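You operate a simulated robot arm through the tools that you are given. There is no shell and no other tool.

Carry out the task below with a simulated two-armed robot. There is one attempt and no reset: what you move stays moved.

## Task
Open the vent, then jack the cover plate up to its yellow line.
Fine: the vent is the yellow pipe handle; one turn on each screw knob, going side to side so that the plate doesn't bind.

It is judged by the outcome, as a careful person would: the job done as asked, and still so three seconds after it is handed in. It fails if anything else is knocked over, pushed out of place, dropped, spilled or broken. Lids that push on must go on centred and level and be pressed home; caps that screw on are set level and turned clockwise until they are tight.

## Robot
Two 7-joint arms with fingered hands on one trunk that stands fixed in place. Base frame: the origin is at the foot of the trunk, x ahead of it, y to its left, z up; the work surface is at about z = 0.5. Lengths are in m, angles in degrees, forces in N, time in s.
The left shoulder is at [0.06, 0.166, 0.976], the right one opposite. With the tool pointing down near the work surface each hand reaches from about 0.1 to 0.8 m from the base axis, measured 20 degrees to its own side. Payload 5 kg a hand.
The tool frame of a hand sits at the grasp point between the pads (the TCP): z along the fingers, y along the line on which they close. The tips reach 0.032 m beyond it. The gripper opens to 0.16 m; its body begins 0.089 m behind the TCP. The gripper is a hand of 3 fingers: y runs from the thumb to the fingers, the wrist lies at [0, 0, -0.267] in the tool frame.
Orientation is told as [roll, pitch, yaw] about the base's x, y, z axes, in that order, counted from this pose: with the fingers straight down and closing along the base's y, the tool's x points along the base's -x, its y along +y and its z along -z.

## Interface
- The arms move only by the tool play_rows. It takes "left_commands", "right_commands" or both (then of equal length, played together; a hand with none holds still); each is a list of rows, each an object (a shift or turn left out is 0) with "xyz": the shift along the tool's x, y, z in cm, a list of three; "rotation": the turn, a rotation vector about the tool's x, y, z in degrees, a list of three. In form: [{"xyz": [dx, dy, dz], "rotation": [ax, ay, az]}, ...]. A call has 1 to 20 rows; each row shifts and turns the commanded pose from where the row before left it, along the tool's axes as they then stand. Each row takes 0.2 s and may step no farther than 0.05 m and 8.6 degrees from the row before; otherwise, the whole call is refused. A pose out of reach is approached as far as the arm can. The call stops where the force on the tool passes 40 N (or 10 N more than at its start, if that is more) or the arm is blocked; 0.2 s more then pass. In this call time passes only in rows, and 0.2 s behind the last. It gives the time, the measured TCP pose, the force on the tool (base axes), the opening and the grip force at its end, in the units of the frame above (readings bear some noise), with the torque about the TCP (base axes, N m) and any sound that the robot's microphone picked up, and new pictures: "show" is both (left out), scene, wrist or none (wrist: the cameras of the hands that moved).
- Cameras (640 x 400 px; columns grow to the right, rows downward): "scene" is now at [0.0471, -0.0147, 1.6142]; the picture's right is [-0.20, -0.98, -0.00], its down [-0.73, 0.15, -0.67] and it looks along [0.65, -0.14, -0.75] (base axes); focal length 345 px, centre (320, 200). "left" rides on the left gripper at [-0.065, -0.004, -0.116] in its tool frame; the picture's right is [0.06, -1.00, 0.00], its down [0.87, 0.05, -0.49] and it looks along [0.49, 0.03, 0.87] (tool axes); focal length 261 px, centre (320, 200). "right" rides on the right gripper at [0.065, -0.004, -0.116] in its tool frame; the picture's right is [0.06, 1.00, 0.00], its down [-0.87, 0.05, -0.49] and it looks along [-0.49, 0.03, 0.87] (tool axes); focal length 261 px, centre (320, 200). There is no depth. A picture from a camera that has moved, and an enlarged one, comes with that camera's place and axes in the base frame and with its lens.
- raise_lower(by): slides the trunk up (or, below 0, down) by that many m; the arms and the scene camera ride with it, the base frame stays. It gives what a move gives, with no picture.
- finger_targets(finger1, finger2, thumb_bend, hand): sets how far each is bent, from 0 (flat) to 100 (curled in); at 30 the hand is open as for a grip, at 70 the pads meet at the TCP. One left out holds its place. A second passes; each finger stops where it meets its share of the squeeze, and holds until it gets a number again. It is the only way to open and close the hand. It gives what a move gives, with no picture; readings hold the bend of each and the force on the fingers (four entries, about 0 where the hand has none), thumb and palm.
- turn_head(pan, tilt): turns the head with the scene camera to pan (to the left, within 86 degrees either way) and tilt (down, from -29 to 69), counted from straight ahead of the robot. It gives what a move gives, and a new picture of the scene camera.
- close_up(camera, box): a new picture of the part [left, top, right, bottom] of that camera's present view, enlarged. The clock stands still meanwhile.
- sign_off(): hands the job in; it is judged then, once.

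Places have to be worked out from the pictures, the camera data and where the tool is seen. Open the grippers and draw the arms clear of the work before you hand the job in, unless the task says otherwise.

The tools are called as name(argument=value, ...) on one line, values as JSON. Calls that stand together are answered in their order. play_rows: Moves the arms, as the interface text tells. Its arguments: {"type":"object","properties":{"left_commands":{"type":"array"},"right_commands":{"type":"array"},"show":{"type":"string","enum":["both","scene","wrist","none"]}},"required":[]} The other tools are called the same way: raise_lower (by) moves the trunk up or down; finger_targets (finger1, finger2, thumb_bend, hand) moves the fingers one by one; turn_head (pan, tilt) turns the head that bears the scene camera; close_up (camera, box) takes an enlarged picture of a part of a camera's view; sign_off () hands the job in.

At the start:

```text
clock: 0.0
left_tcp_pos: [0.5296, 0.0461, 1.1364]
left_tool_rot: [0.0, 0.1, -0.1]
left_force: [-0.9, 0.3, 0.6]
left_torque: [0.0, 0.0, -0.02]
left_grip_width: 0.16
left_gripper_force: 0.0
left_shape: jaw
left_bend: [30.0, 30.0, 30.0]
left_finger forces: [0.1, 0.0, 0.0, 0.0, 0.0, 0.0]
right_tcp_pos: [0.403, -0.347, 1.239]
right_tool_rot: [0.0, 0.0, 0.1]
right_force: [1.5, -0.1, 0.3]
right_torque: [0.01, 0.0, -0.01]
right_grip_width: 0.1598
right_gripper_force: 0.0
right_shape: jaw
right_bend: [30.0, 30.0, 30.0]
right_finger forces: [0.1, 0.1, 0.0, 0.0, 0.1, 0.0]
trunk travel left (down, up): [-0.525, 0.065]
head pan, tilt (commanded): [-11.8, 48.2]
```

scene: 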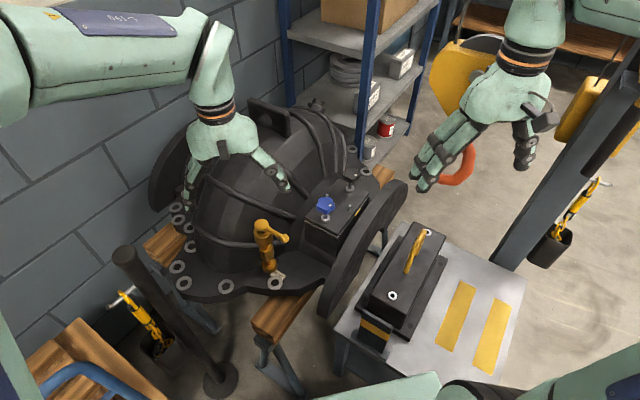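
right: 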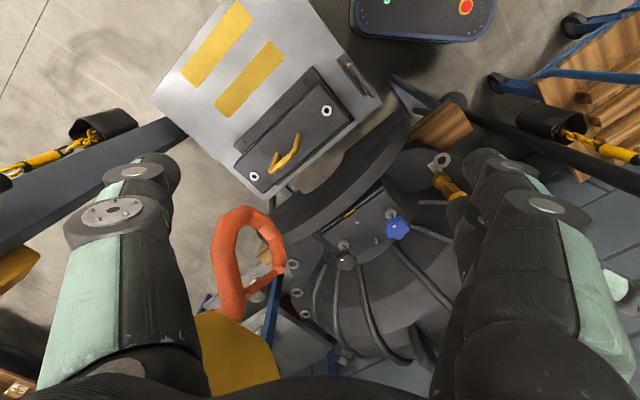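
left: 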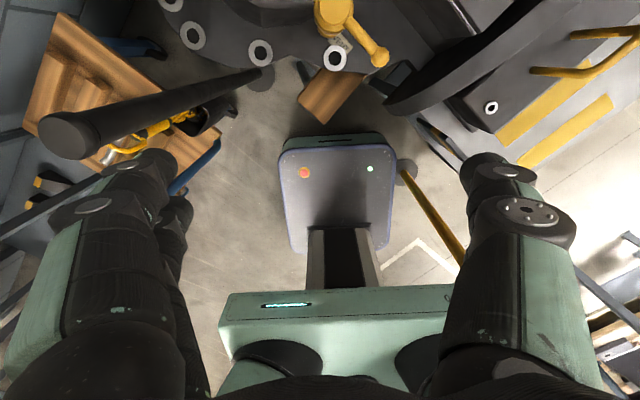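

The scene shows a dark casing with a yellow pipe handle (the vent), a blue knob and other items on a box, plus a cover plate on the right-hand bench. I take close-ups to identify the vent handle, screw knobs and yellow line.

close_up(camera="scene", box=[160, 150, 420, 312])

close_up(camera="scene", box=[320, 200, 540, 338])

close_up(camera="right", box=[240, 100, 480, 250])

close_up(camera="left", box=[240, 0, 640, 250])

```text
2.46 times, centred on (290, 231) of scene
camera zoom: at [0.0471, -0.0147, 1.6142], right [-0.2, -0.98, 0.0], down [-0.73, 0.15, -0.67], along [0.65, -0.14, -0.75], focal length 849 px, centre (394, 124)
```

zoom: 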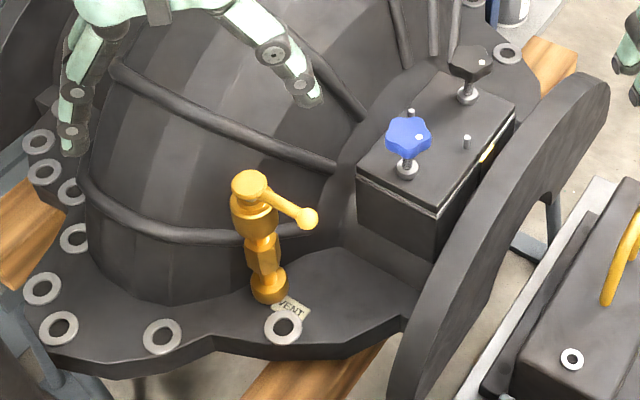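

```text
2.90 times, centred on (430, 269) of scene
camera zoom: at [0.0471, -0.0147, 1.6142], right [-0.2, -0.98, 0.0], down [-0.73, 0.15, -0.67], along [0.65, -0.14, -0.75], focal length 1000 px, centre (1, 0)
```

zoom: 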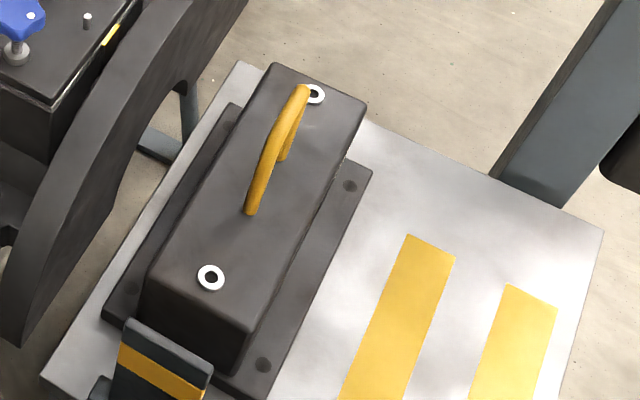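

```text
2.67 times, centred on (360, 175) of right
camera zoom: at [0.338, -0.3505, 1.3537], right [-0.06, 1.0, 0.0], down [0.87, 0.05, 0.49], along [0.49, 0.03, -0.87], focal length 695 px, centre (213, 267)
```

zoom: 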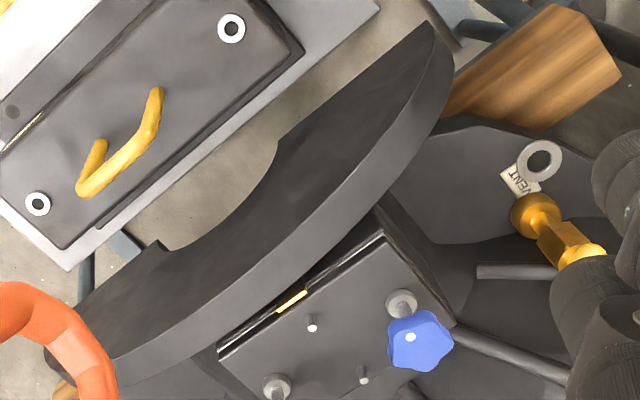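

```text
1.60 times, centred on (440, 125) of left
camera zoom: at [0.595, 0.0433, 1.2504], right [-0.06, -1.0, 0.0], down [-0.87, 0.05, 0.49], along [-0.49, 0.03, -0.87], focal length 417 px, centre (128, 320)
```

zoom: 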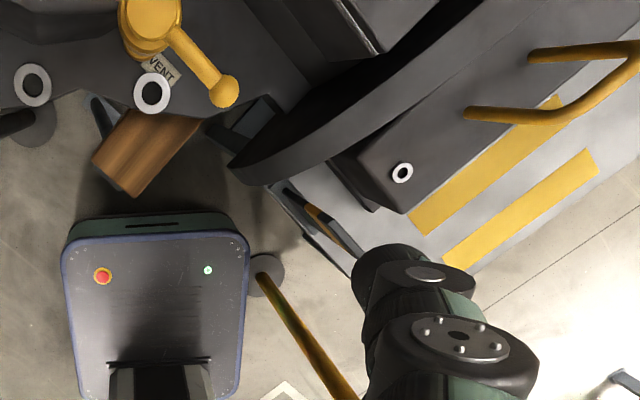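

Triangulating, the vent valve stands at about (0.638, 0.024) with its lever ball near (0.586, -0.032, 0.87); the blue knob is near (0.662, -0.16, 0.885) and the black one near (0.784, -0.267, 0.867). I zoom in more on each part before moving.

close_up(camera="scene", box=[290, 160, 380, 216])

close_up(camera="scene", box=[235, 205, 315, 300])

close_up(camera="right", box=[310, 190, 430, 265])

close_up(camera="left", box=[290, 0, 410, 75])

```text
7.11 times, centred on (335, 188) of scene
camera zoom: at [0.0471, -0.0147, 1.6142], right [-0.2, -0.98, 0.0], down [-0.73, 0.15, -0.67], along [0.65, -0.14, -0.75], focal length 2453 px, centre (213, 285)
```

zoom: 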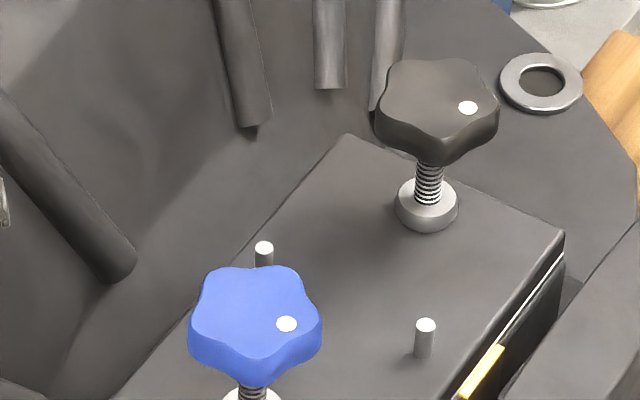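

```text
4.21 times, centred on (275, 252) of scene
camera zoom: at [0.0471, -0.0147, 1.6142], right [-0.2, -0.98, 0.0], down [-0.73, 0.15, -0.67], along [0.65, -0.14, -0.75], focal length 1452 px, centre (510, -21)
```

zoom: 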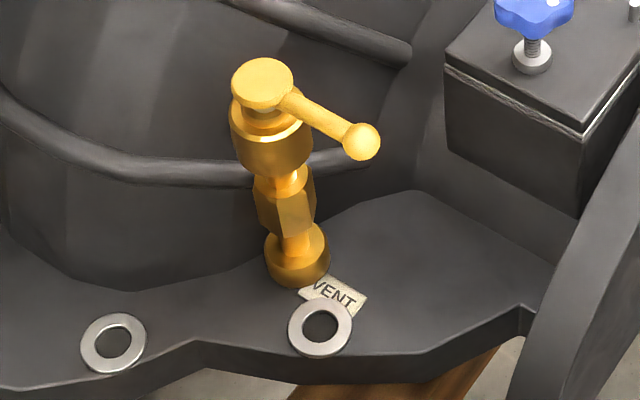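

```text
5.33 times, centred on (370, 228) of right
camera zoom: at [0.338, -0.3505, 1.3537], right [-0.06, 1.0, 0.0], down [0.87, 0.05, 0.49], along [0.49, 0.03, -0.87], focal length 1390 px, centre (53, 53)
```

zoom: 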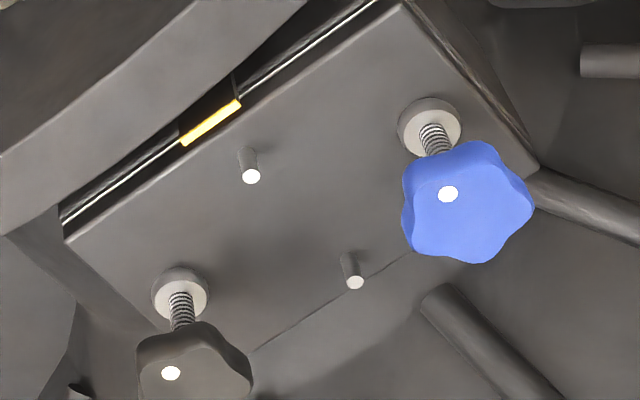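

```text
5.33 times, centred on (350, 38) of left
camera zoom: at [0.595, 0.0433, 1.2504], right [-0.06, -1.0, 0.0], down [-0.87, 0.05, 0.49], along [-0.49, 0.03, -0.87], focal length 1390 px, centre (160, 1067)
```

zoom: 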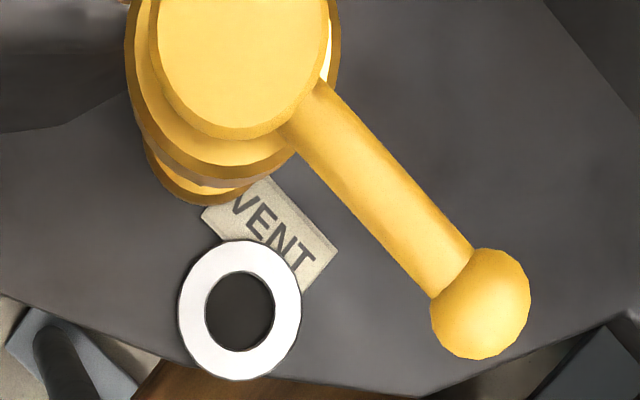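

Knobs carry white index dots and a yellow segment shows at the plate's edge near (0.669, -0.259, 0.822), between the plate and the flange. I move the right hand's camera to look at that gauge from its own side, well above everything.

play_rows(right_commands=[{"xyz": [-2.02, -1.17, 4.25]}, {"xyz": [-2.02, -1.17, 4.25], "rotation": [0, 0, -8.2]}, {"xyz": [-2.02, -1.17, 4.25], "rotation": [0, 0, -8.2]}, {"xyz": [0, 0, 4.25], "rotation": [0, 0, -8.2]}, {"xyz": [0, 0, 4.25], "rotation": [0, 0, -8.2]}, {"xyz": [0, 0, 2], "rotation": [0, 0, -8.2]}, {"xyz": [0, 0, 0], "rotation": [0, 0, -8.2]}], show="both")

```text
clock: 1.6
left_tcp_pos: [0.5291, 0.0473, 1.1345]
left_tool_rot: [0.0, 0.0, 0.1]
left_force: [-0.6, -0.7, -0.2]
left_torque: [0.01, 0.0, -0.02]
left_grip_width: 0.1598
left_gripper_force: 0.1
left_shape: jaw
left_bend: [30.0, 30.0, 30.0]
left_finger forces: [0.0, 0.0, 0.0, 0.0, 0.1, 0.0]
right_tcp_pos: [0.4651, -0.3787, 1.0068]
right_tool_rot: [0.1, 0.0, 49.3]
right_force: [0.2, 0.5, -0.4]
right_torque: [-0.01, 0.02, -0.01]
right_grip_width: 0.16
right_gripper_force: 0.0
right_shape: jaw
right_bend: [30.0, 30.0, 30.0]
right_finger forces: [0.0, 0.0, 0.0, 0.0, 0.1, 0.0]
trunk travel left (down, up): [-0.525, 0.065]
head pan, tilt (commanded): [-11.8, 48.2]
camera scene: at [0.0471, -0.0148, 1.6142], right [-0.2, -0.98, 0.0], down [-0.73, 0.15, -0.67], along [0.65, -0.14, -0.75], focal length 345 px, centre (320, 200)
camera right: at [0.4262, -0.4307, 1.1211], right [-0.8, 0.6, 0.0], down [0.53, 0.69, 0.49], along [0.3, 0.39, -0.87], focal length 261 px, centre (320, 200)
```

scene: 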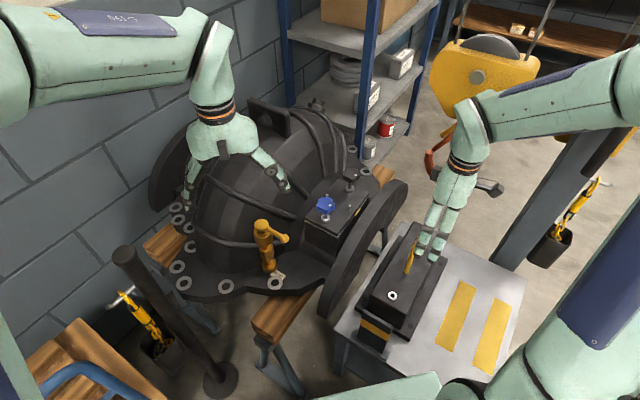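
right: 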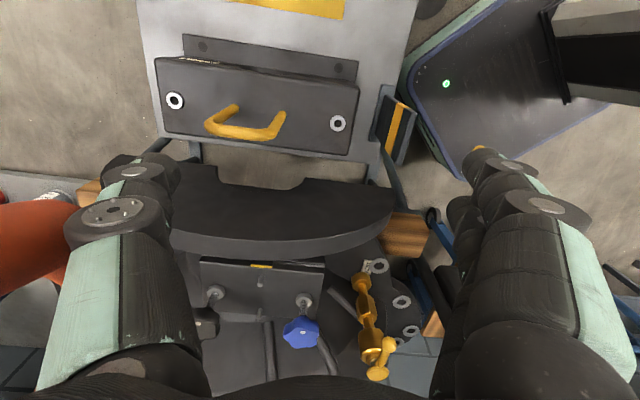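

The right camera now looks over the flange at the box edge. I enlarge that area to read the yellow line and the vent.

close_up(camera="right", box=[190, 245, 330, 355])

close_up(camera="right", box=[320, 250, 440, 390])

```text
3.64 times, centred on (260, 300) of right
camera zoom: at [0.4262, -0.4307, 1.1211], right [-0.8, 0.6, 0.0], down [0.53, 0.69, 0.49], along [0.3, 0.39, -0.87], focal length 948 px, centre (538, -164)
```

zoom: 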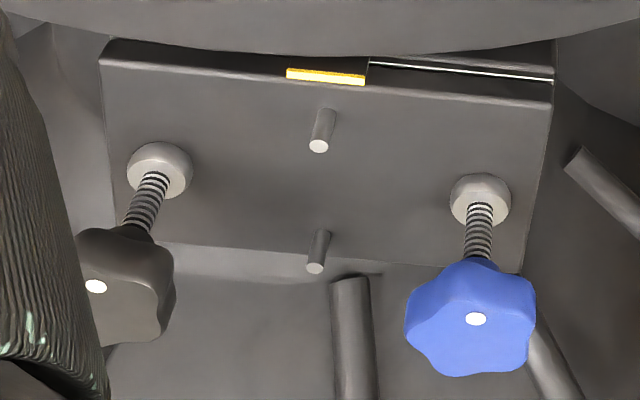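

```text
2.86 times, centred on (380, 320) of right
camera zoom: at [0.4262, -0.4307, 1.1211], right [-0.8, 0.6, 0.0], down [0.53, 0.69, 0.49], along [0.3, 0.39, -0.87], focal length 745 px, centre (149, -143)
```

zoom: 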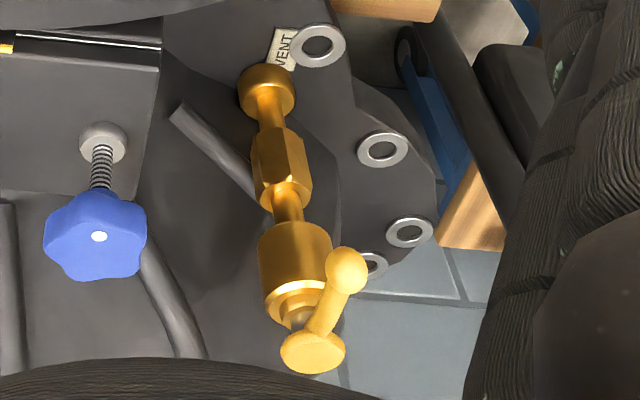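

The yellow segment lies along the plate's edge; I zoom both cameras tightly on it to understand how it is to be read.

close_up(camera="scene", box=[335, 185, 385, 225])

close_up(camera="right", box=[240, 255, 290, 280])

```text
10.00 times, centred on (360, 205) of scene
camera zoom: at [0.0471, -0.0148, 1.6142], right [-0.2, -0.98, 0.0], down [-0.73, 0.15, -0.67], along [0.65, -0.14, -0.75], focal length 3449 px, centre (-80, 150)
```

zoom: 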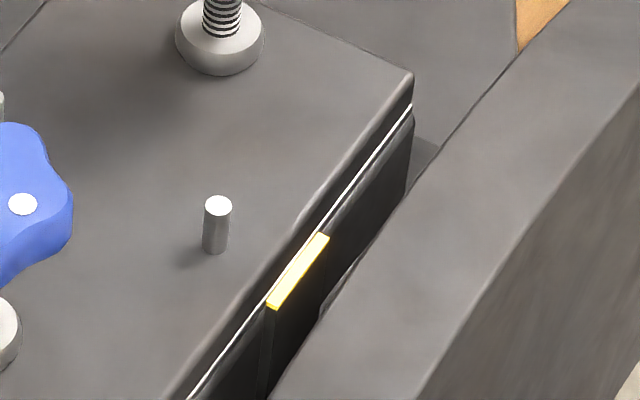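

```text
12.80 times, centred on (265, 268) of right
camera zoom: at [0.4262, -0.4307, 1.1211], right [-0.8, 0.6, 0.0], down [0.53, 0.69, 0.49], along [0.3, 0.39, -0.87], focal length 3336 px, centre (1024, -664)
```

zoom: 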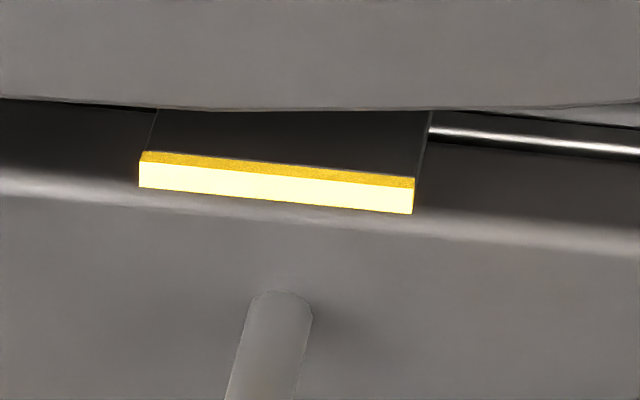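

The gauge is a small tab with a yellow top standing just outside the plate's edge, now about level with the plate top. Next I look closely at the valve from three cameras to see which way its lever can go.

close_up(camera="right", box=[350, 325, 410, 390])

close_up(camera="scene", box=[245, 210, 300, 250])

close_up(camera="left", box=[300, 0, 400, 70])

```text
6.15 times, centred on (380, 358) of right
camera zoom: at [0.4262, -0.4307, 1.1211], right [-0.8, 0.6, 0.0], down [0.53, 0.69, 0.49], along [0.3, 0.39, -0.87], focal length 1604 px, centre (-49, -769)
```

zoom: 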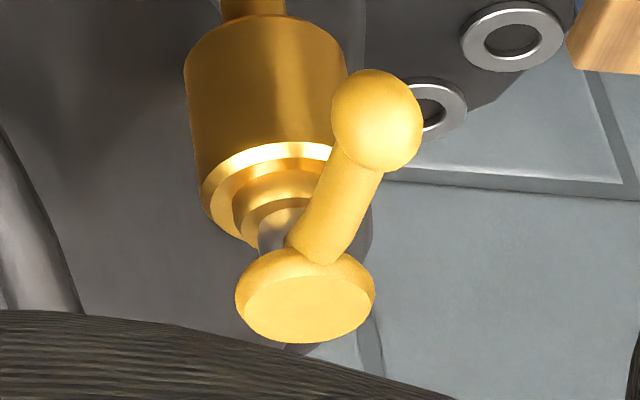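

```text
10.00 times, centred on (272, 230) of scene
camera zoom: at [0.0471, -0.0148, 1.6142], right [-0.2, -0.98, 0.0], down [-0.73, 0.15, -0.67], along [0.65, -0.14, -0.75], focal length 3449 px, centre (795, -100)
```

zoom: 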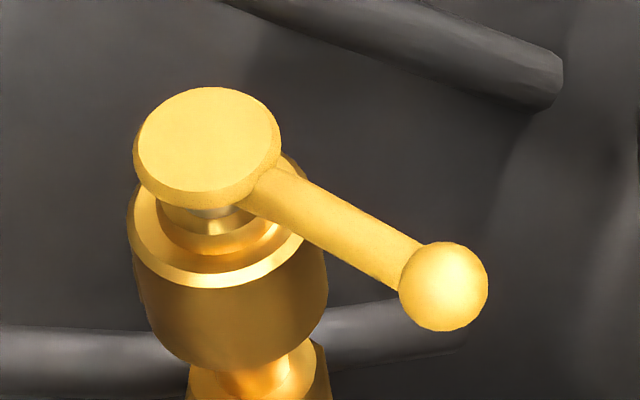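

```text
5.71 times, centred on (350, 35) of left
camera zoom: at [0.5951, 0.0432, 1.2503], right [-0.06, -1.0, 0.0], down [-0.87, 0.05, 0.49], along [-0.49, 0.03, -0.87], focal length 1489 px, centre (149, 1143)
```

zoom: 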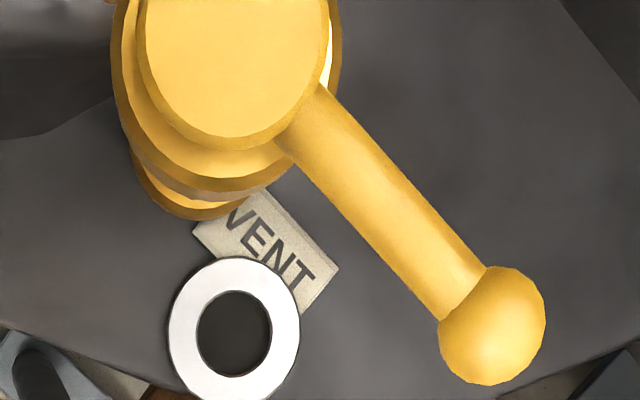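

No stop marks are visible, so I plan to straddle the lever near its ball with the left hand and turn it counter-clockwise gently. First I bring the left hand above the lever, turned so that it closes across it, still clear in height.

play_rows(left_commands=[{"xyz": [-1.6, -1.78, 3.0]}, {"xyz": [-1.6, -1.78, 3.0]}, {"xyz": [-1.6, -1.78, 3.0]}, {"xyz": [-1.6, -1.78, 3.0], "rotation": [0, 0, -7.85]}, {"rotation": [0, 0, -7.85]}, {"rotation": [0, 0, -7.85]}, {"rotation": [0, 0, -7.85]}, {"rotation": [0, 0, -7.85]}, {"rotation": [0, 0, -7.85]}], show="both")

```text
clock: 3.6
left_tcp_pos: [0.5953, -0.0253, 1.0153]
left_tool_rot: [0.0, 0.0, 47.2]
left_force: [-0.2, -0.6, -0.9]
left_torque: [-0.01, 0.01, -0.04]
left_grip_width: 0.1601
left_gripper_force: 0.1
left_shape: jaw
left_bend: [30.0, 30.0, 30.0]
left_finger forces: [0.1, 0.0, 0.0, 0.0, 0.0, 0.0]
right_tcp_pos: [0.4645, -0.3801, 1.006]
right_tool_rot: [0.0, -0.1, 49.2]
right_force: [0.3, 0.2, 0.1]
right_torque: [-0.05, -0.02, 0.01]
right_grip_width: 0.1598
right_gripper_force: 0.1
right_shape: jaw
right_bend: [30.0, 30.0, 30.0]
right_finger forces: [0.0, 0.2, 0.1, 0.0, 0.0, 0.0]
trunk travel left (down, up): [-0.525, 0.065]
head pan, tilt (commanded): [-11.8, 48.2]
camera scene: at [0.0471, -0.015, 1.6142], right [-0.2, -0.98, 0.0], down [-0.73, 0.15, -0.67], along [0.65, -0.14, -0.75], focal length 345 px, centre (320, 200)
camera left: at [0.641, 0.0212, 1.1302], right [0.69, -0.72, 0.0], down [-0.63, -0.6, 0.49], along [-0.36, -0.34, -0.87], focal length 261 px, centre (320, 200)
```

scene: 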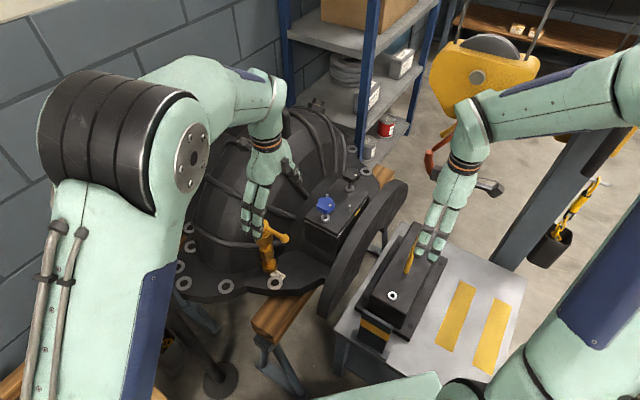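
left: 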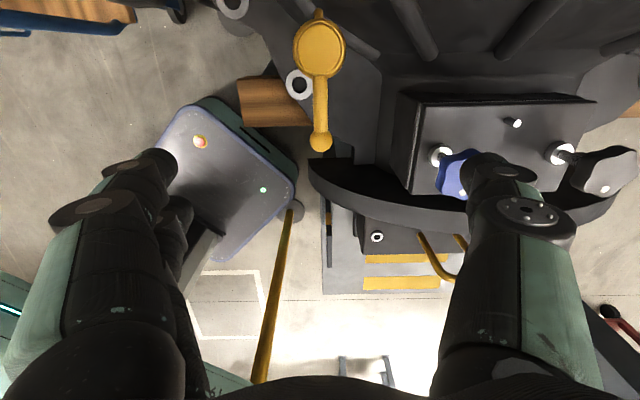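

The lever runs exactly across the left hand's closing line, with the ball near (0.584, -0.034). I half-close the left hand to slim it before lowering it around the lever.

finger_targets(hand="left", finger1=48, finger2=48, thumb_bend=48)

play_rows(left_commands=[{"xyz": [0, 0, 3]}, {"xyz": [0, 0, 3]}, {"xyz": [0, 0, 2.5]}], show="both")

```text
clock: 4.6
left_tcp_pos: [0.593, -0.023, 1.015]
left_tool_rot: [0.0, 0.0, 47.0]
left_force: [0.3, 1.5, -1.3]
left_torque: [-0.02, 0.01, 0.01]
left_grip_width: 0.0961
left_gripper_force: 0.1
left_shape: fingers
left_bend: [48.0, 48.0, 48.0]
left_finger forces: [0.0, 0.0, 0.0, 0.0, 0.0, 0.0]
right_tcp_pos: [0.4658, -0.3798, 1.0051]
right_tool_rot: [0.0, 0.0, 49.3]
right_force: [-0.3, 0.3, 0.7]
right_torque: [0.01, -0.03, 0.01]
right_grip_width: 0.1599
right_gripper_force: 0.1
right_shape: jaw
right_bend: [30.0, 30.0, 30.0]
right_finger forces: [0.0, 0.1, 0.0, 0.0, 0.1, 0.0]
trunk travel left (down, up): [-0.525, 0.065]
head pan, tilt (commanded): [-11.8, 48.2]
```

```text
clock: 5.4
left_tcp_pos: [0.5933, -0.0245, 0.9299]
left_tool_rot: [0.0, 0.0, 47.1]
left_force: [-0.3, 1.4, -0.4]
left_torque: [0.02, 0.0, -0.02]
left_grip_width: 0.096
left_gripper_force: 0.1
left_shape: fingers
left_bend: [48.0, 48.0, 48.0]
left_finger forces: [0.0, 0.0, 0.0, 0.0, 0.0, 0.0]
right_tcp_pos: [0.4658, -0.3795, 1.0062]
right_tool_rot: [0.0, 0.0, 49.1]
right_force: [-0.2, -1.0, -0.6]
right_torque: [-0.01, 0.02, 0.02]
right_grip_width: 0.1601
right_gripper_force: 0.0
right_shape: jaw
right_bend: [30.0, 30.0, 30.0]
right_finger forces: [0.0, 0.0, 0.0, 0.0, 0.0, 0.1]
trunk travel left (down, up): [-0.525, 0.065]
head pan, tilt (commanded): [-11.8, 48.2]
camera scene: at [0.0476, -0.015, 1.6142], right [-0.2, -0.98, 0.0], down [-0.73, 0.15, -0.67], along [0.65, -0.14, -0.75], focal length 345 px, centre (320, 200)
camera left: at [0.6409, 0.0213, 1.0449], right [0.69, -0.72, 0.0], down [-0.63, -0.6, 0.49], along [-0.36, -0.34, -0.87], focal length 261 px, centre (320, 200)
```

scene: 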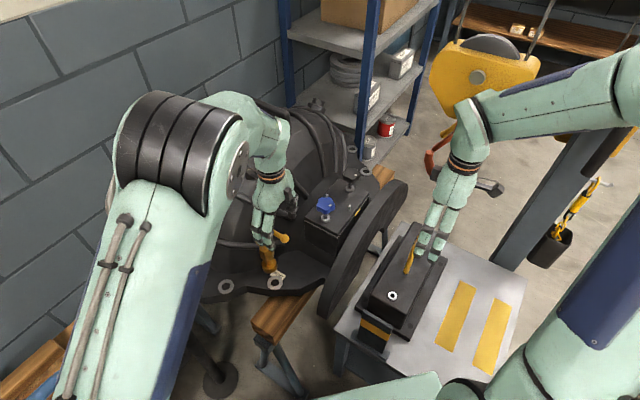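
left: 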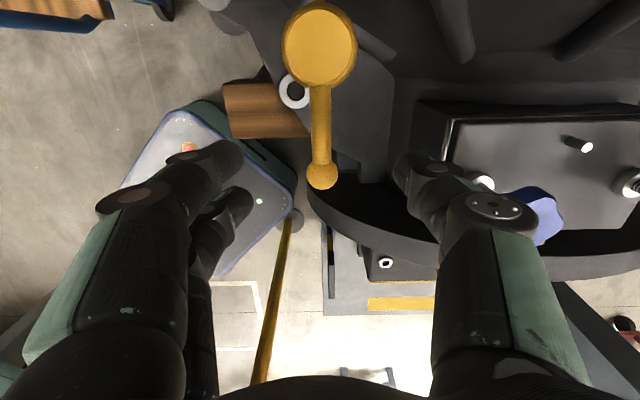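

Clear so far, the lever sits centred between thumb and fingers. I lower the last 5.5 cm so the pads are level with the lever.

play_rows(left_commands=[{"xyz": [0, 0, 2]}, {"xyz": [0, 0, 2]}, {"xyz": [0, 0, 1.5]}], show="both")

```text
clock: 6.2
left_tcp_pos: [0.5927, -0.0257, 0.8748]
left_tool_rot: [0.0, 0.1, 47.1]
left_force: [-0.1, -0.2, 0.7]
left_torque: [-0.01, -0.01, -0.01]
left_grip_width: 0.096
left_gripper_force: 0.1
left_shape: fingers
left_bend: [48.0, 48.0, 48.0]
left_finger forces: [0.0, 0.1, 0.0, 0.0, 0.0, 0.0]
right_tcp_pos: [0.465, -0.379, 1.0057]
right_tool_rot: [0.1, 0.1, 49.2]
right_force: [0.0, -0.8, 0.0]
right_torque: [0.01, 0.02, 0.01]
right_grip_width: 0.1598
right_gripper_force: 0.1
right_shape: jaw
right_bend: [30.0, 30.0, 30.0]
right_finger forces: [0.1, 0.1, 0.0, 0.1, 0.1, 0.0]
trunk travel left (down, up): [-0.525, 0.065]
head pan, tilt (commanded): [-11.8, 48.2]
camera scene: at [0.0474, -0.015, 1.6142], right [-0.2, -0.98, 0.0], down [-0.73, 0.15, -0.67], along [0.65, -0.14, -0.75], focal length 345 px, centre (320, 200)
camera left: at [0.6414, 0.0207, 0.9904], right [0.69, -0.73, 0.0], down [-0.63, -0.6, 0.49], along [-0.36, -0.34, -0.87], focal length 261 px, centre (320, 200)
```

scene: 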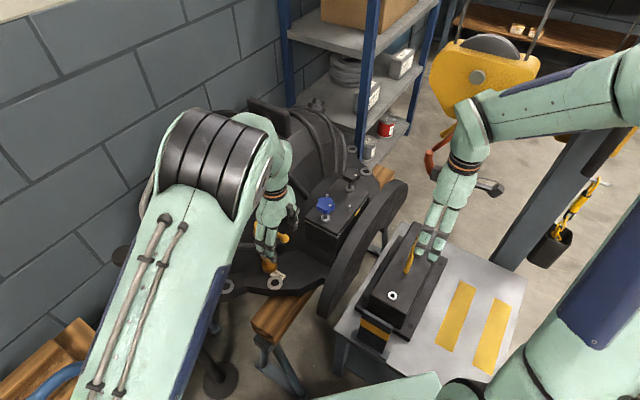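
left: 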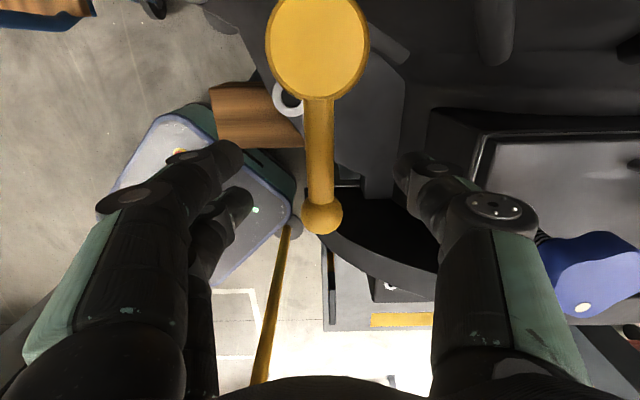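

The lever is centred between thumb and fingers at the pad height. I close the left hand on it.

finger_targets(hand="left", finger1=70, finger2=70, thumb_bend=70)

close_up(camera="left", box=[160, 0, 560, 250])

```text
clock: 7.2
left_tcp_pos: [0.5952, -0.0252, 0.876]
left_tool_rot: [0.0, 0.0, 47.1]
left_force: [-1.1, -0.4, -0.7]
left_torque: [0.05, -0.06, 0.0]
left_grip_width: 0.0135
left_gripper_force: 0.4
left_shape: fingers
left_bend: [70.0, 70.0, 70.0]
left_finger forces: [0.0, 0.4, 0.0, 0.0, 1.0, 0.0]
right_tcp_pos: [0.4657, -0.3805, 1.0065]
right_tool_rot: [0.0, 0.0, 49.2]
right_force: [-0.6, 0.4, -0.8]
right_torque: [0.0, 0.01, -0.02]
right_grip_width: 0.16
right_gripper_force: 0.0
right_shape: jaw
right_bend: [30.0, 30.0, 30.0]
right_finger forces: [0.1, 0.0, 0.1, 0.1, 0.1, 0.0]
trunk travel left (down, up): [-0.525, 0.065]
head pan, tilt (commanded): [-11.8, 48.2]
```

```text
1.60 times, centred on (360, 125) of left
camera zoom: at [0.6413, 0.0207, 0.9907], right [0.69, -0.72, 0.0], down [-0.63, -0.6, 0.49], along [-0.36, -0.34, -0.87], focal length 417 px, centre (256, 320)
```

zoom: 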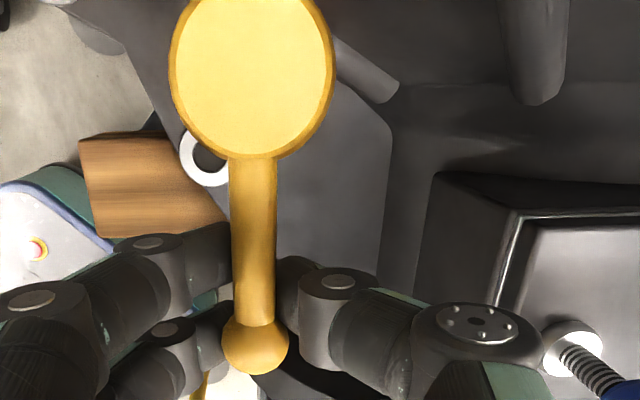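

The lever is captured (13.5 mm gap, light touch). I turn it a first 18° counter-clockwise around the valve axis, watching the forces.

play_rows(left_commands=[{"xyz": [-0.037, -0.711, 0], "rotation": [0, 0, -6]}, {"xyz": [-0.037, -0.711, 0], "rotation": [0, 0, -6]}, {"xyz": [-0.037, -0.711, 0], "rotation": [0, 0, -6]}], show="both")

```text
clock: 8.0
left_tcp_pos: [0.6104, -0.0329, 0.875]
left_tool_rot: [0.1, -0.1, 65.1]
left_force: [-13.1, 14.8, -2.1]
left_torque: [0.13, 0.09, -0.35]
left_grip_width: 0.019
left_gripper_force: 8.1
left_shape: fingers
left_bend: [67.0, 64.0, 70.0]
left_finger forces: [5.2, 11.1, 0.0, 0.0, 0.0, 0.1]
right_tcp_pos: [0.4647, -0.3779, 1.0065]
right_tool_rot: [-0.1, 0.0, 49.2]
right_force: [-0.5, 0.4, 0.5]
right_torque: [-0.03, 0.0, -0.02]
right_grip_width: 0.16
right_gripper_force: 0.0
right_shape: jaw
right_bend: [30.0, 30.0, 30.0]
right_finger forces: [0.1, 0.0, 0.1, 0.0, 0.0, 0.0]
trunk travel left (down, up): [-0.525, 0.065]
head pan, tilt (commanded): [-11.8, 48.2]
camera scene: at [0.046, -0.0133, 1.6142], right [-0.2, -0.98, 0.0], down [-0.73, 0.15, -0.67], along [0.65, -0.14, -0.74], focal length 345 px, centre (320, 200)
camera left: at [0.6414, 0.0243, 0.99], right [0.88, -0.47, 0.0], down [-0.41, -0.77, 0.49], along [-0.23, -0.43, -0.87], focal length 261 px, centre (320, 200)
```

scene: 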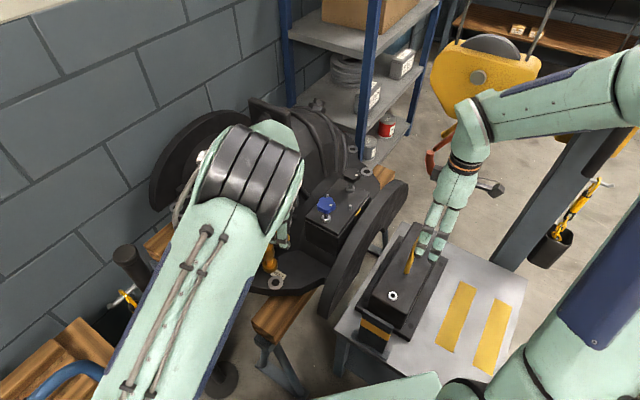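
left: 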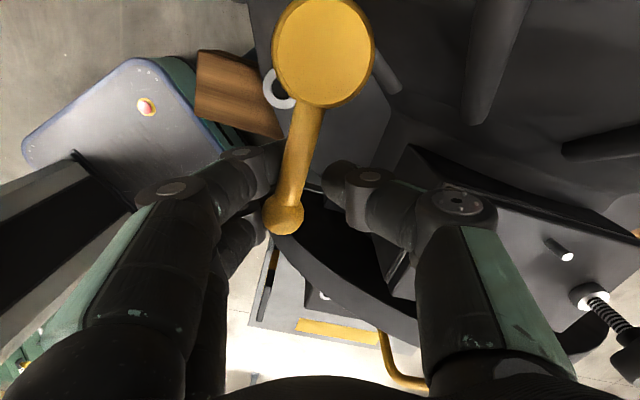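

The ball has barely moved (about 3°) under roughly 20 N, so counter-clockwise feels blocked or stiff. I back off to the start angle before testing the other way.

play_rows(left_commands=[{"xyz": [-0.037, 0.711, 0], "rotation": [0, 0, 6]}, {"xyz": [-0.037, 0.711, 0], "rotation": [0, 0, 6]}, {"xyz": [-0.037, 0.711, 0], "rotation": [0, 0, 6]}], show="wrist")

```text
clock: 8.8
left_tcp_pos: [0.5937, -0.0255, 0.8761]
left_tool_rot: [-0.2, 0.2, 47.0]
left_force: [-0.5, -1.5, -1.1]
left_torque: [-0.02, -0.02, 0.0]
left_grip_width: 0.0133
left_gripper_force: 1.1
left_shape: fingers
left_bend: [70.0, 69.0, 70.0]
left_finger forces: [0.3, 0.9, 0.0, 0.0, 0.9, 0.0]
right_tcp_pos: [0.4661, -0.3799, 1.0071]
right_tool_rot: [0.0, 0.1, 49.3]
right_force: [-0.2, 0.5, -0.1]
right_torque: [-0.05, 0.0, 0.01]
right_grip_width: 0.1599
right_gripper_force: 0.1
right_shape: jaw
right_bend: [30.0, 30.0, 30.0]
right_finger forces: [0.0, 0.0, 0.0, 0.1, 0.1, 0.0]
trunk travel left (down, up): [-0.525, 0.065]
head pan, tilt (commanded): [-11.8, 48.2]
camera left: at [0.6411, 0.0203, 0.9913], right [0.69, -0.73, 0.0], down [-0.63, -0.6, 0.49], along [-0.36, -0.34, -0.87], focal length 261 px, centre (320, 200)
```

left: 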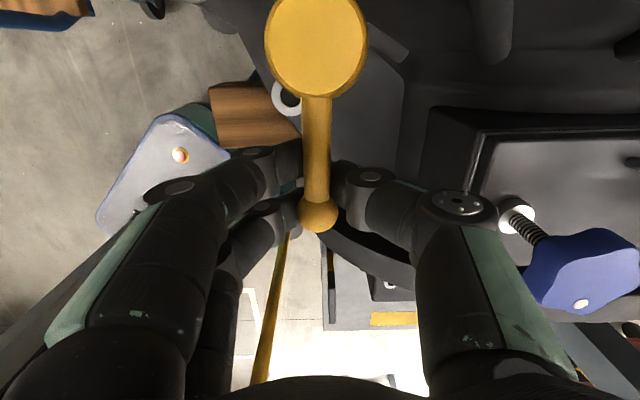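

The lever went back to where it was, so it did not turn. I try the same gentle 18° clockwise.

play_rows(left_commands=[{"xyz": [-0.037, 0.711, 0], "rotation": [0, 0, 6]}, {"xyz": [-0.037, 0.711, 0], "rotation": [0, 0, 6]}, {"xyz": [-0.037, 0.711, 0], "rotation": [0, 0, 6]}], show="wrist")

```text
clock: 9.6
left_tcp_pos: [0.5807, -0.0069, 0.8757]
left_tool_rot: [0.0, 0.0, 29.0]
left_force: [0.8, -0.8, 0.0]
left_torque: [-0.01, -0.03, -0.02]
left_grip_width: 0.0131
left_gripper_force: 0.6
left_shape: fingers
left_bend: [70.0, 69.0, 70.0]
left_finger forces: [0.1, 0.4, 0.1, 0.0, 0.8, 0.0]
right_tcp_pos: [0.4655, -0.3794, 1.0052]
right_tool_rot: [0.1, 0.0, 49.2]
right_force: [-0.1, -0.9, 1.1]
right_torque: [0.01, 0.0, -0.01]
right_grip_width: 0.1598
right_gripper_force: 0.1
right_shape: jaw
right_bend: [30.0, 30.0, 30.0]
right_finger forces: [0.0, 0.0, 0.1, 0.0, 0.0, 0.0]
trunk travel left (down, up): [-0.525, 0.065]
head pan, tilt (commanded): [-11.8, 48.2]
camera left: at [0.6396, 0.0211, 0.9904], right [0.43, -0.9, 0.0], down [-0.79, -0.37, 0.49], along [-0.44, -0.21, -0.87], focal length 261 px, centre (320, 200)
```

left: 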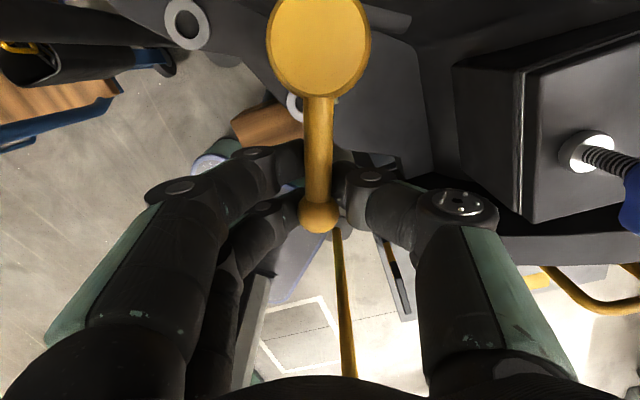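

Clockwise moves freely with no force, so that is the opening direction (counter-clockwise was its closed stop). I carry on clockwise toward a quarter turn.

play_rows(left_commands=[{"xyz": [-0.037, 0.711, 0], "rotation": [0, 0, 6]}, {"xyz": [-0.037, 0.711, 0], "rotation": [0, 0, 6]}, {"xyz": [-0.037, 0.711, 0], "rotation": [0, 0, 6]}, {"xyz": [-0.037, 0.711, 0], "rotation": [0, 0, 6]}, {"xyz": [-0.037, 0.711, 0], "rotation": [0, 0, 6]}, {"xyz": [-0.037, 0.711, 0], "rotation": [0, 0, 6]}, {"xyz": [-0.037, 0.711, 0], "rotation": [0, 0, 6]}, {"xyz": [-0.037, 0.711, 0], "rotation": [0, 0, 6]}], show="both")

```text
clock: 11.4
left_tcp_pos: [0.5762, 0.0467, 0.8751]
left_tool_rot: [0.0, 0.1, -19.0]
left_force: [1.3, -0.6, -0.9]
left_torque: [-0.01, -0.05, -0.01]
left_grip_width: 0.0131
left_gripper_force: 0.9
left_shape: fingers
left_bend: [70.0, 70.0, 70.0]
left_finger forces: [0.0, 0.3, 0.1, 0.0, 0.7, 0.0]
right_tcp_pos: [0.4654, -0.3792, 1.0067]
right_tool_rot: [0.0, 0.0, 49.2]
right_force: [-0.2, -0.2, 0.2]
right_torque: [-0.02, -0.02, -0.01]
right_grip_width: 0.1599
right_gripper_force: 0.0
right_shape: jaw
right_bend: [30.0, 30.0, 30.0]
right_finger forces: [0.0, 0.1, 0.0, 0.1, 0.0, 0.1]
trunk travel left (down, up): [-0.525, 0.065]
head pan, tilt (commanded): [-11.8, 48.2]
camera scene: at [0.0473, -0.0145, 1.6142], right [-0.2, -0.98, 0.0], down [-0.73, 0.15, -0.67], along [0.65, -0.14, -0.75], focal length 345 px, centre (320, 200)
camera left: at [0.6366, 0.0232, 0.9904], right [-0.38, -0.92, 0.0], down [-0.8, 0.33, 0.49], along [-0.45, 0.19, -0.87], focal length 261 px, centre (320, 200)
```

scene: 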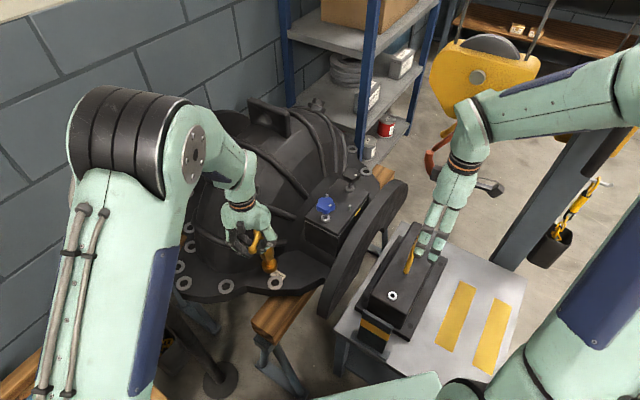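
left: 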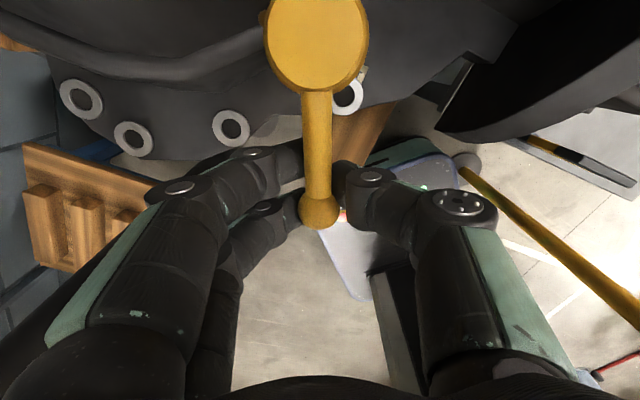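

It has turned 66° freely. I continue up to where a quarter-turn stop should be felt.

play_rows(left_commands=[{"xyz": [-0.037, 0.711, 0], "rotation": [0, 0, 6]}, {"xyz": [-0.037, 0.711, 0], "rotation": [0, 0, 6]}, {"xyz": [-0.037, 0.711, 0], "rotation": [0, 0, 6]}, {"xyz": [-0.037, 0.711, 0], "rotation": [0, 0, 6]}, {"xyz": [-0.037, 0.711, 0], "rotation": [0, 0, 6]}], show="wrist")

```text
clock: 12.6
left_tcp_pos: [0.5958, 0.075, 0.875]
left_tool_rot: [-0.1, 0.0, -49.0]
left_force: [-2.2, -5.0, 0.2]
left_torque: [-0.07, 0.03, 0.02]
left_grip_width: 0.0158
left_gripper_force: 2.6
left_shape: fingers
left_bend: [70.0, 70.0, 69.0]
left_finger forces: [0.1, 0.0, 0.0, 0.0, 4.7, 0.1]
right_tcp_pos: [0.4644, -0.3797, 1.0049]
right_tool_rot: [0.0, -0.1, 49.2]
right_force: [0.2, 0.1, 0.0]
right_torque: [0.01, -0.04, 0.01]
right_grip_width: 0.1599
right_gripper_force: 0.0
right_shape: jaw
right_bend: [30.0, 30.0, 30.0]
right_finger forces: [0.1, 0.0, 0.0, 0.0, 0.0, 0.0]
trunk travel left (down, up): [-0.525, 0.065]
head pan, tilt (commanded): [-11.8, 48.2]
camera left: at [0.635, 0.0238, 0.9908], right [-0.79, -0.61, 0.0], down [-0.53, 0.69, 0.49], along [-0.3, 0.39, -0.87], focal length 261 px, centre (320, 200)
```

left: 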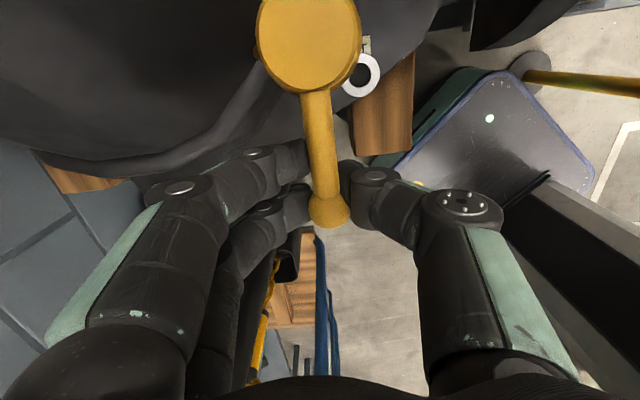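

The thumb now feels 5 N and the lever lags the hand slightly: it has reached its open stop at a quarter turn. I release the lever and lift the left hand straight up.

finger_targets(hand="left", finger1=48, finger2=48, thumb_bend=48)

play_rows(left_commands=[{"xyz": [0, 0, -3]}, {"xyz": [0, 0, -4]}, {"xyz": [0, 0, -4.5]}, {"xyz": [0, 0, -4.5]}], show="both")

```text
clock: 13.6
left_tcp_pos: [0.5958, 0.077, 0.8749]
left_tool_rot: [-0.1, 0.0, -48.9]
left_force: [0.7, -0.8, 0.2]
left_torque: [0.01, -0.01, -0.02]
left_grip_width: 0.0948
left_gripper_force: 0.0
left_shape: fingers
left_bend: [48.0, 48.0, 48.0]
left_finger forces: [0.0, 0.0, 0.1, 0.1, 0.1, 0.0]
right_tcp_pos: [0.466, -0.38, 1.0068]
right_tool_rot: [0.0, 0.0, 49.1]
right_force: [0.6, -0.3, 0.4]
right_torque: [-0.03, 0.0, -0.02]
right_grip_width: 0.16
right_gripper_force: 0.2
right_shape: jaw
right_bend: [30.0, 30.0, 30.0]
right_finger forces: [0.0, 0.0, 0.0, 0.1, 0.0, 0.0]
trunk travel left (down, up): [-0.525, 0.065]
head pan, tilt (commanded): [-11.8, 48.2]
```

```text
clock: 14.6
left_tcp_pos: [0.5951, 0.0768, 1.0371]
left_tool_rot: [-0.1, -0.1, -48.9]
left_force: [0.5, -0.7, 0.2]
left_torque: [-0.03, 0.0, 0.0]
left_grip_width: 0.0945
left_gripper_force: 0.1
left_shape: fingers
left_bend: [48.0, 48.0, 48.0]
left_finger forces: [0.0, 0.0, 0.0, 0.0, 0.0, 0.0]
right_tcp_pos: [0.4641, -0.3778, 1.0058]
right_tool_rot: [0.0, -0.1, 49.2]
right_force: [-0.2, -0.4, 0.8]
right_torque: [0.03, -0.03, 0.0]
right_grip_width: 0.1599
right_gripper_force: 0.1
right_shape: jaw
right_bend: [30.0, 30.0, 30.0]
right_finger forces: [0.0, 0.0, 0.0, 0.1, 0.0, 0.0]
trunk travel left (down, up): [-0.525, 0.065]
head pan, tilt (commanded): [-11.8, 48.2]
camera scene: at [0.0466, -0.0145, 1.6141], right [-0.2, -0.98, 0.0], down [-0.73, 0.15, -0.67], along [0.65, -0.14, -0.75], focal length 345 px, centre (320, 200)
camera left: at [0.6354, 0.0257, 1.152], right [-0.79, -0.61, 0.0], down [-0.53, 0.69, 0.49], along [-0.3, 0.39, -0.87], focal length 261 px, centre (320, 200)
```

scene: 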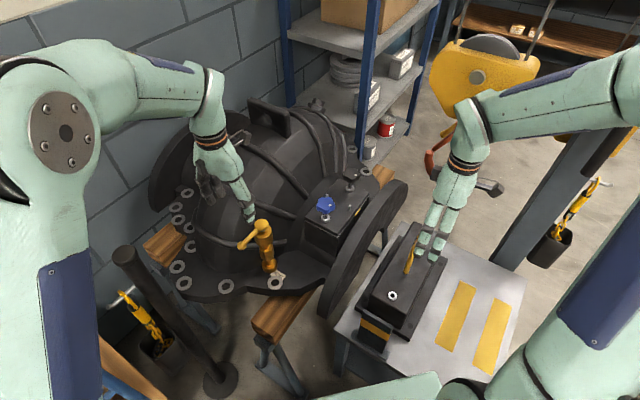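
left: 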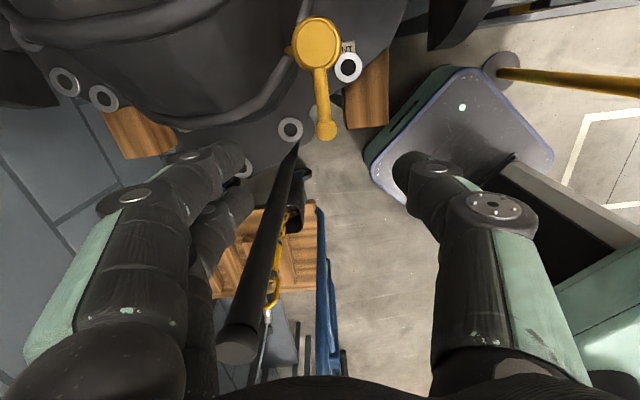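

The lever now stands a quarter turn from before, so the vent is open. I draw the left hand back and up, and bring the right hand over the blue knob's screw axis, which I place at (0.663, -0.160), staying at z ≈ 1.0.

play_rows(left_commands=[{"xyz": [4.4, 0.5, -2.0]}, {"xyz": [4.4, 0.5, -2.0]}, {"xyz": [4.4, 0.5, -2.0]}, {"xyz": [4.4, 0.5, -2.0]}, {"xyz": [0, 0, 0]}, {"xyz": [0, 0, 0]}, {"xyz": [0, 0, 0]}], right_commands=[{"xyz": [0, 0, 0]}, {"xyz": [-4.9, -0.13, 0]}, {"xyz": [-4.9, -0.13, 0]}, {"xyz": [-4.9, -0.13, 0]}, {"xyz": [-4.9, -0.13, 0]}, {"xyz": [-4.9, -0.13, 0]}, {"xyz": [-4.9, -0.13, 0]}], show="both")

```text
clock: 16.2
left_tcp_pos: [0.4966, 0.2218, 1.1152]
left_tool_rot: [-0.1, -0.1, -48.9]
left_force: [-0.2, 0.0, -0.3]
left_torque: [-0.03, 0.05, 0.0]
left_grip_width: 0.095
left_gripper_force: 0.0
left_shape: fingers
left_bend: [48.0, 48.0, 48.0]
left_finger forces: [0.0, 0.0, 0.0, 0.1, 0.0, 0.1]
right_tcp_pos: [0.6664, -0.1614, 1.0063]
right_tool_rot: [-0.1, 0.1, 49.3]
right_force: [0.9, 0.3, -0.3]
right_torque: [-0.02, 0.02, 0.01]
right_grip_width: 0.1599
right_gripper_force: 0.1
right_shape: jaw
right_bend: [30.0, 30.0, 30.0]
right_finger forces: [0.0, 0.1, 0.0, 0.1, 0.0, 0.1]
trunk travel left (down, up): [-0.525, 0.065]
head pan, tilt (commanded): [-11.8, 48.2]
camera scene: at [0.0483, -0.0136, 1.6141], right [-0.2, -0.98, 0.0], down [-0.73, 0.15, -0.67], along [0.65, -0.14, -0.75], focal length 345 px, centre (320, 200)
camera right: at [0.6261, -0.2122, 1.1216], right [-0.8, 0.61, 0.0], down [0.53, 0.69, 0.49], along [0.3, 0.39, -0.87], focal length 261 px, centre (320, 200)
camera left: at [0.5361, 0.1714, 1.23], right [-0.79, -0.61, 0.0], down [-0.53, 0.69, 0.49], along [-0.3, 0.39, -0.87], focal length 261 px, centre (320, 200)
```

scene: 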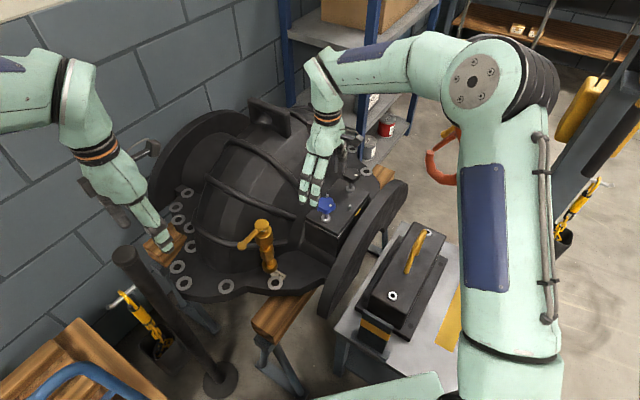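
right: 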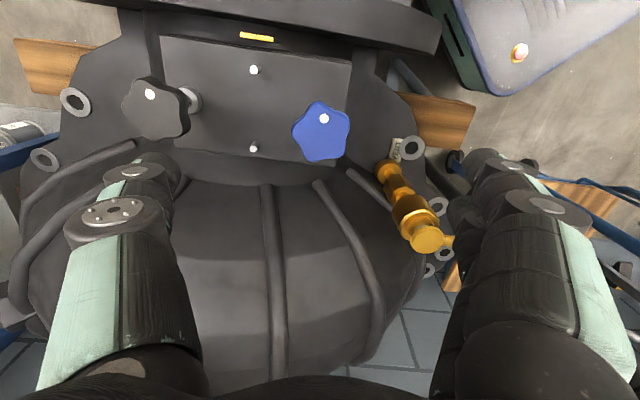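
left: 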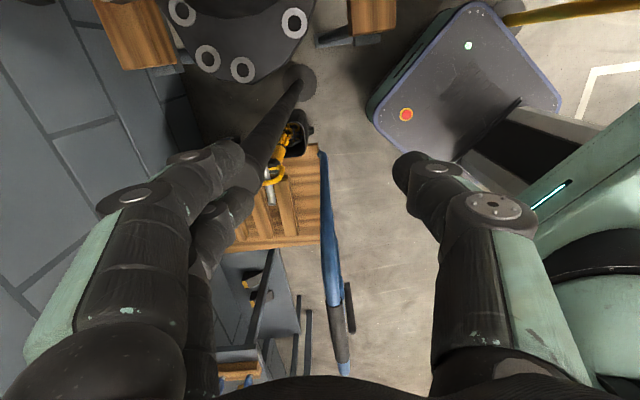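

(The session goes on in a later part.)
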